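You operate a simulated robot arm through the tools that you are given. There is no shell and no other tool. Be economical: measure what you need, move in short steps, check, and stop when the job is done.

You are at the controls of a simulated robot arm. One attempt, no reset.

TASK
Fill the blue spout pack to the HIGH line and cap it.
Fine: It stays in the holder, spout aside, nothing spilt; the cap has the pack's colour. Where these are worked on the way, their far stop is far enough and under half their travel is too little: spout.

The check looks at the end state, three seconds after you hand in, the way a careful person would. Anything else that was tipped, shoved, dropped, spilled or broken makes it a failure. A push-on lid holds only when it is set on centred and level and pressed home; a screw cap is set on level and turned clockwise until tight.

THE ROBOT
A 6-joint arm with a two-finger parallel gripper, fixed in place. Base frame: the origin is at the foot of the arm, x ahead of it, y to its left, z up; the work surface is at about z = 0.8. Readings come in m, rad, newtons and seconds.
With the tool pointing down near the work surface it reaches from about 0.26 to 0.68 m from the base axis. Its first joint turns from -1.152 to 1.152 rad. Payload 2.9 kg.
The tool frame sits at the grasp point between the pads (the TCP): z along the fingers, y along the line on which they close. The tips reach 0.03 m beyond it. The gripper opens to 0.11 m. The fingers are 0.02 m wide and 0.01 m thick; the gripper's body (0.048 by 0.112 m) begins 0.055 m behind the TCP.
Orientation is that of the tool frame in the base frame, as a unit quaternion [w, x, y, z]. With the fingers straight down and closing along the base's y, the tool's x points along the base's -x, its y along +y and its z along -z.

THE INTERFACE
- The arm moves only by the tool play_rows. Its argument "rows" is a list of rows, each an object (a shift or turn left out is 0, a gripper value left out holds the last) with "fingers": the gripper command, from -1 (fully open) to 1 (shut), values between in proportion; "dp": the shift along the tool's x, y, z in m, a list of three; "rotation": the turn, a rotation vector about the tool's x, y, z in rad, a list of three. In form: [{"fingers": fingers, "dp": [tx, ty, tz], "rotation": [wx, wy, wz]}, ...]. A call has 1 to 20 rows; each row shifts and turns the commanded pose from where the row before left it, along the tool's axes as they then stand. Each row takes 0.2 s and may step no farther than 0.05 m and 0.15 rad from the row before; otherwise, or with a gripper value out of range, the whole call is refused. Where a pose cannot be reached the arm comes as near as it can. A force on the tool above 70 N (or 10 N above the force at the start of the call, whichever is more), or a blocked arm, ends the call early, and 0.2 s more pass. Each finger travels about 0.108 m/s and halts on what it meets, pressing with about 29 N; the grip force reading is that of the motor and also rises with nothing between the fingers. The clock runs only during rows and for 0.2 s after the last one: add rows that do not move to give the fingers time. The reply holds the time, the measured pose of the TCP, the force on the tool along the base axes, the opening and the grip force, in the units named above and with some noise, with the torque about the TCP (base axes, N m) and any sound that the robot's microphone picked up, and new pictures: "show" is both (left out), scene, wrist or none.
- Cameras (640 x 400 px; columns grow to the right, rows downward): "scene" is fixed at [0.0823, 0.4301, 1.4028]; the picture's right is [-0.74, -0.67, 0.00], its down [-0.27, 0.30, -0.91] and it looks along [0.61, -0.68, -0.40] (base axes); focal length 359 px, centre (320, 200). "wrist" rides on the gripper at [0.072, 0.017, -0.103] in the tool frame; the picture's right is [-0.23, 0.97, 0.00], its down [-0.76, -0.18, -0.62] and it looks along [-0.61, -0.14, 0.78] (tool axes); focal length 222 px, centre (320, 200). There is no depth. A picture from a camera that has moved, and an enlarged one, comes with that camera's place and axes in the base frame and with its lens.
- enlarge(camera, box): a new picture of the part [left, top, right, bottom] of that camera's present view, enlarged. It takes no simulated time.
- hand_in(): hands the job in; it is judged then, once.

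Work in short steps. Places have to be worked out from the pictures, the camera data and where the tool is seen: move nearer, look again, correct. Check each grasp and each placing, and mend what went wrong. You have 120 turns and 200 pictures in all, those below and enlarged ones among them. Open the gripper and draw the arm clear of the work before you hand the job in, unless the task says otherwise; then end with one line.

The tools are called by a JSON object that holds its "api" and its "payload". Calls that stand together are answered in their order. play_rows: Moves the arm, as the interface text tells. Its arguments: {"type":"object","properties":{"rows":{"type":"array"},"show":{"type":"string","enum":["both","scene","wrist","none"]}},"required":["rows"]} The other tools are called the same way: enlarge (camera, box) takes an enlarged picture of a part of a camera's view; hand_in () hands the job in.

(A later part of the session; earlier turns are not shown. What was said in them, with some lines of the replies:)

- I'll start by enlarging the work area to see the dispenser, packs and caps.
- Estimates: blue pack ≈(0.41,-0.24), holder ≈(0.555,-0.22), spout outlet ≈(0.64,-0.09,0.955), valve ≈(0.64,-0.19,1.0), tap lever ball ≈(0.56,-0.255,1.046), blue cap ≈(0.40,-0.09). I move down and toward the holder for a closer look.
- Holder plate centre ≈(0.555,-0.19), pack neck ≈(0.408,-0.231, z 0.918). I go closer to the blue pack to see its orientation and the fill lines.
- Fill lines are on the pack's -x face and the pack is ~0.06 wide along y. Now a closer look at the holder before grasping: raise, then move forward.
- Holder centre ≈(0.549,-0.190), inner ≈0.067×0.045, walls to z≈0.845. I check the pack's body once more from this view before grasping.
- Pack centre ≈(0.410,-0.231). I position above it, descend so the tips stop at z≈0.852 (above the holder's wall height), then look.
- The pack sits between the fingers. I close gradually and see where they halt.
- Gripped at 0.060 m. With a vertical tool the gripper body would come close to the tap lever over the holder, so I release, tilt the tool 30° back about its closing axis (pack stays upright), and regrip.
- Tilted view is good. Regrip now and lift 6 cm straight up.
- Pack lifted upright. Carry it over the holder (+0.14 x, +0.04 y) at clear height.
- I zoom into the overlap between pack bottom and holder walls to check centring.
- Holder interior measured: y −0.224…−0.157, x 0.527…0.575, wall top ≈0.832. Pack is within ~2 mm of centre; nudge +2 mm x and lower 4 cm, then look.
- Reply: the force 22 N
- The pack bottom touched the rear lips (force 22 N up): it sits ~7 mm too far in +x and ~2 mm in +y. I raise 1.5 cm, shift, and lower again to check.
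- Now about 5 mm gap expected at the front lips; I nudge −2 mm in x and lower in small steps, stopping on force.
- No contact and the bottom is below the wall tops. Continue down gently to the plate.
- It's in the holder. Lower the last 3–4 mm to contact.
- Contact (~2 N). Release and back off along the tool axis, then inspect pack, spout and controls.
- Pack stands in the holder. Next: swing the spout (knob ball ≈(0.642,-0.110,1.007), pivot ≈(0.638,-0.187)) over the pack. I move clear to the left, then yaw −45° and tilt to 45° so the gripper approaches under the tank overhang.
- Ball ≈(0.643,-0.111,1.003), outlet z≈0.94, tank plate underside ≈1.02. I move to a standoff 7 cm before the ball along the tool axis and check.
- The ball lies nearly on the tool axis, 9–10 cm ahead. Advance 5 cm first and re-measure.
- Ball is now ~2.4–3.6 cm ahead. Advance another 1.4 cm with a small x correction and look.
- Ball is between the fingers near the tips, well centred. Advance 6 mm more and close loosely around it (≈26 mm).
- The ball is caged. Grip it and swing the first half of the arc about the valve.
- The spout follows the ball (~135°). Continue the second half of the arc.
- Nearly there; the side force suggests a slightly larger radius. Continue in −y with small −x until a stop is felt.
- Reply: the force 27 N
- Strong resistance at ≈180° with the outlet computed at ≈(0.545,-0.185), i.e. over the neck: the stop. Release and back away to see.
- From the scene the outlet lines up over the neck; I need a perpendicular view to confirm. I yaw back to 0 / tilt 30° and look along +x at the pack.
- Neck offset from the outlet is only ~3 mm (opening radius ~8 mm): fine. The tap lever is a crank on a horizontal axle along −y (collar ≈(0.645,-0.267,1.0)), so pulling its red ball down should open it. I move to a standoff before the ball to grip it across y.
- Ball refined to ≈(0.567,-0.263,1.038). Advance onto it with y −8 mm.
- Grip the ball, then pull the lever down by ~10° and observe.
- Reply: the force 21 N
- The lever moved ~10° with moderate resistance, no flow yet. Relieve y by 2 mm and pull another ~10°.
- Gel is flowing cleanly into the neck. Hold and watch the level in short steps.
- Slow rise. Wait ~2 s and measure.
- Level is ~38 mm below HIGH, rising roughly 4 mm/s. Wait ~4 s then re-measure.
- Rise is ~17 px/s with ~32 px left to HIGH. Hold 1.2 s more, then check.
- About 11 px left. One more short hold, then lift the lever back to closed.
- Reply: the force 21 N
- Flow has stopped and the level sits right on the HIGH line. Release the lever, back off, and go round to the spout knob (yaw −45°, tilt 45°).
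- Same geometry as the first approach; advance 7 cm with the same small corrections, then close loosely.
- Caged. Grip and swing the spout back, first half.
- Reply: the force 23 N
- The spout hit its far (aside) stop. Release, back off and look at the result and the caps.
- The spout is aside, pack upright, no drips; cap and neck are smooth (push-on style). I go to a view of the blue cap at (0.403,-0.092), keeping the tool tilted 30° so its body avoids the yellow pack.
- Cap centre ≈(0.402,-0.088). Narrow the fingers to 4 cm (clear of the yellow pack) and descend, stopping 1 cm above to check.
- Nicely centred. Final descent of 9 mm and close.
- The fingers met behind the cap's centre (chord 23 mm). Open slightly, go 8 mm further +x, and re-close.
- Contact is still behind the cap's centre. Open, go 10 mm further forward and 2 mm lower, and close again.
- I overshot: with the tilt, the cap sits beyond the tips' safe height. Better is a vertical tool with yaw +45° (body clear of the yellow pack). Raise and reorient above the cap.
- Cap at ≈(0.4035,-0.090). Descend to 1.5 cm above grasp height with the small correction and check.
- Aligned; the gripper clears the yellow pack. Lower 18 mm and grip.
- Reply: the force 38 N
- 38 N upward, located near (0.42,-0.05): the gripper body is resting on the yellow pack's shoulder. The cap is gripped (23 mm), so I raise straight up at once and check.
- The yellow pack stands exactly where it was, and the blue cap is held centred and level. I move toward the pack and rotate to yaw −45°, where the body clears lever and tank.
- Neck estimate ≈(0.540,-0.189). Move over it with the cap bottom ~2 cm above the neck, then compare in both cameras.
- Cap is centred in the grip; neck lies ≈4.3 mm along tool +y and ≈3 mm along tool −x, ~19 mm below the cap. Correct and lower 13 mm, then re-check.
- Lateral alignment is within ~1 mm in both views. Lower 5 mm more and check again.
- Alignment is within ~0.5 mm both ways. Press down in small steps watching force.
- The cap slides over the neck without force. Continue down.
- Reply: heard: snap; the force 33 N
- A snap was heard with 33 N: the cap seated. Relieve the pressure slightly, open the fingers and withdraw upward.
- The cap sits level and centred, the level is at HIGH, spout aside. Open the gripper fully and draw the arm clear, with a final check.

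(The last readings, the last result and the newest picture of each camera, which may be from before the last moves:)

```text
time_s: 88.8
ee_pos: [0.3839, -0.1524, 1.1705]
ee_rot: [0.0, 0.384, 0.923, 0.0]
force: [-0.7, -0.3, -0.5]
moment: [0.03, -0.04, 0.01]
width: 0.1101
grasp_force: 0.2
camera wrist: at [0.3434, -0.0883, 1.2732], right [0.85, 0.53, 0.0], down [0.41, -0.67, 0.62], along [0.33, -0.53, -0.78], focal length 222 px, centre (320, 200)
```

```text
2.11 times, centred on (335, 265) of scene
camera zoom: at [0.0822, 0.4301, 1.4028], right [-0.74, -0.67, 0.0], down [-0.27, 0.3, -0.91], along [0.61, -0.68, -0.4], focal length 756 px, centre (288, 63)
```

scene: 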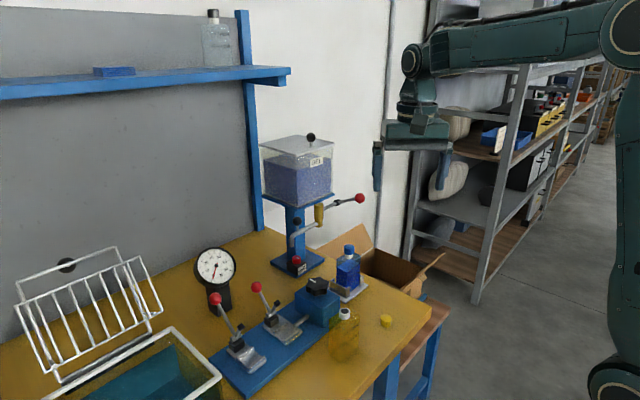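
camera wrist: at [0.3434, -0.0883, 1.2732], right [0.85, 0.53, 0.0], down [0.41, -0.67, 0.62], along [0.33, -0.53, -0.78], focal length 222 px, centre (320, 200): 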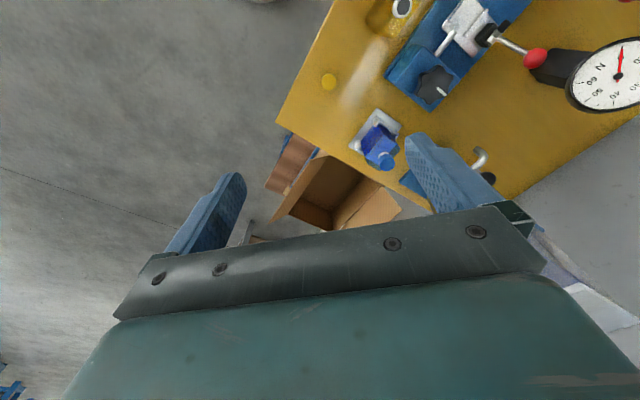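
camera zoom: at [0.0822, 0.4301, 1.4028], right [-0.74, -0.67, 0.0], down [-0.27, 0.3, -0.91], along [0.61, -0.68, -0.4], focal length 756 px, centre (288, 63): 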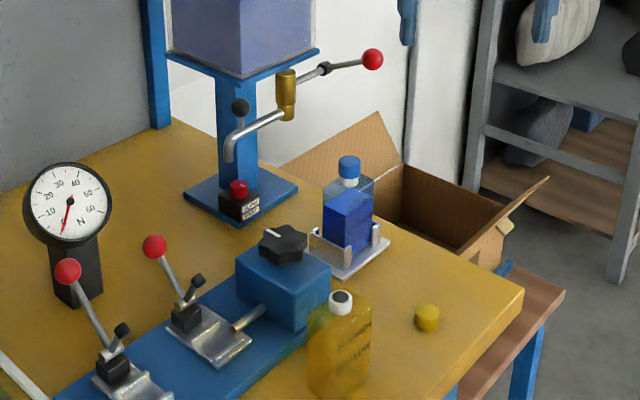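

The level is on the HIGH line, the blue cap is snapped on, the pack is in the holder, the spout is aside and the lever closed, with nothing spilt. I hand it in.

{"api": "hand_in", "payload": {}}

```text
The job is handed in.
```

I filled the blue spout pack to the HIGH line, pressed on the blue cap until it snapped, and left the pack in its holder with the spout swung aside and nothing spilt. While I picked up the cap, the gripper body pressed on the yellow pack with about 38 N, but that pack stayed upright and did not move.
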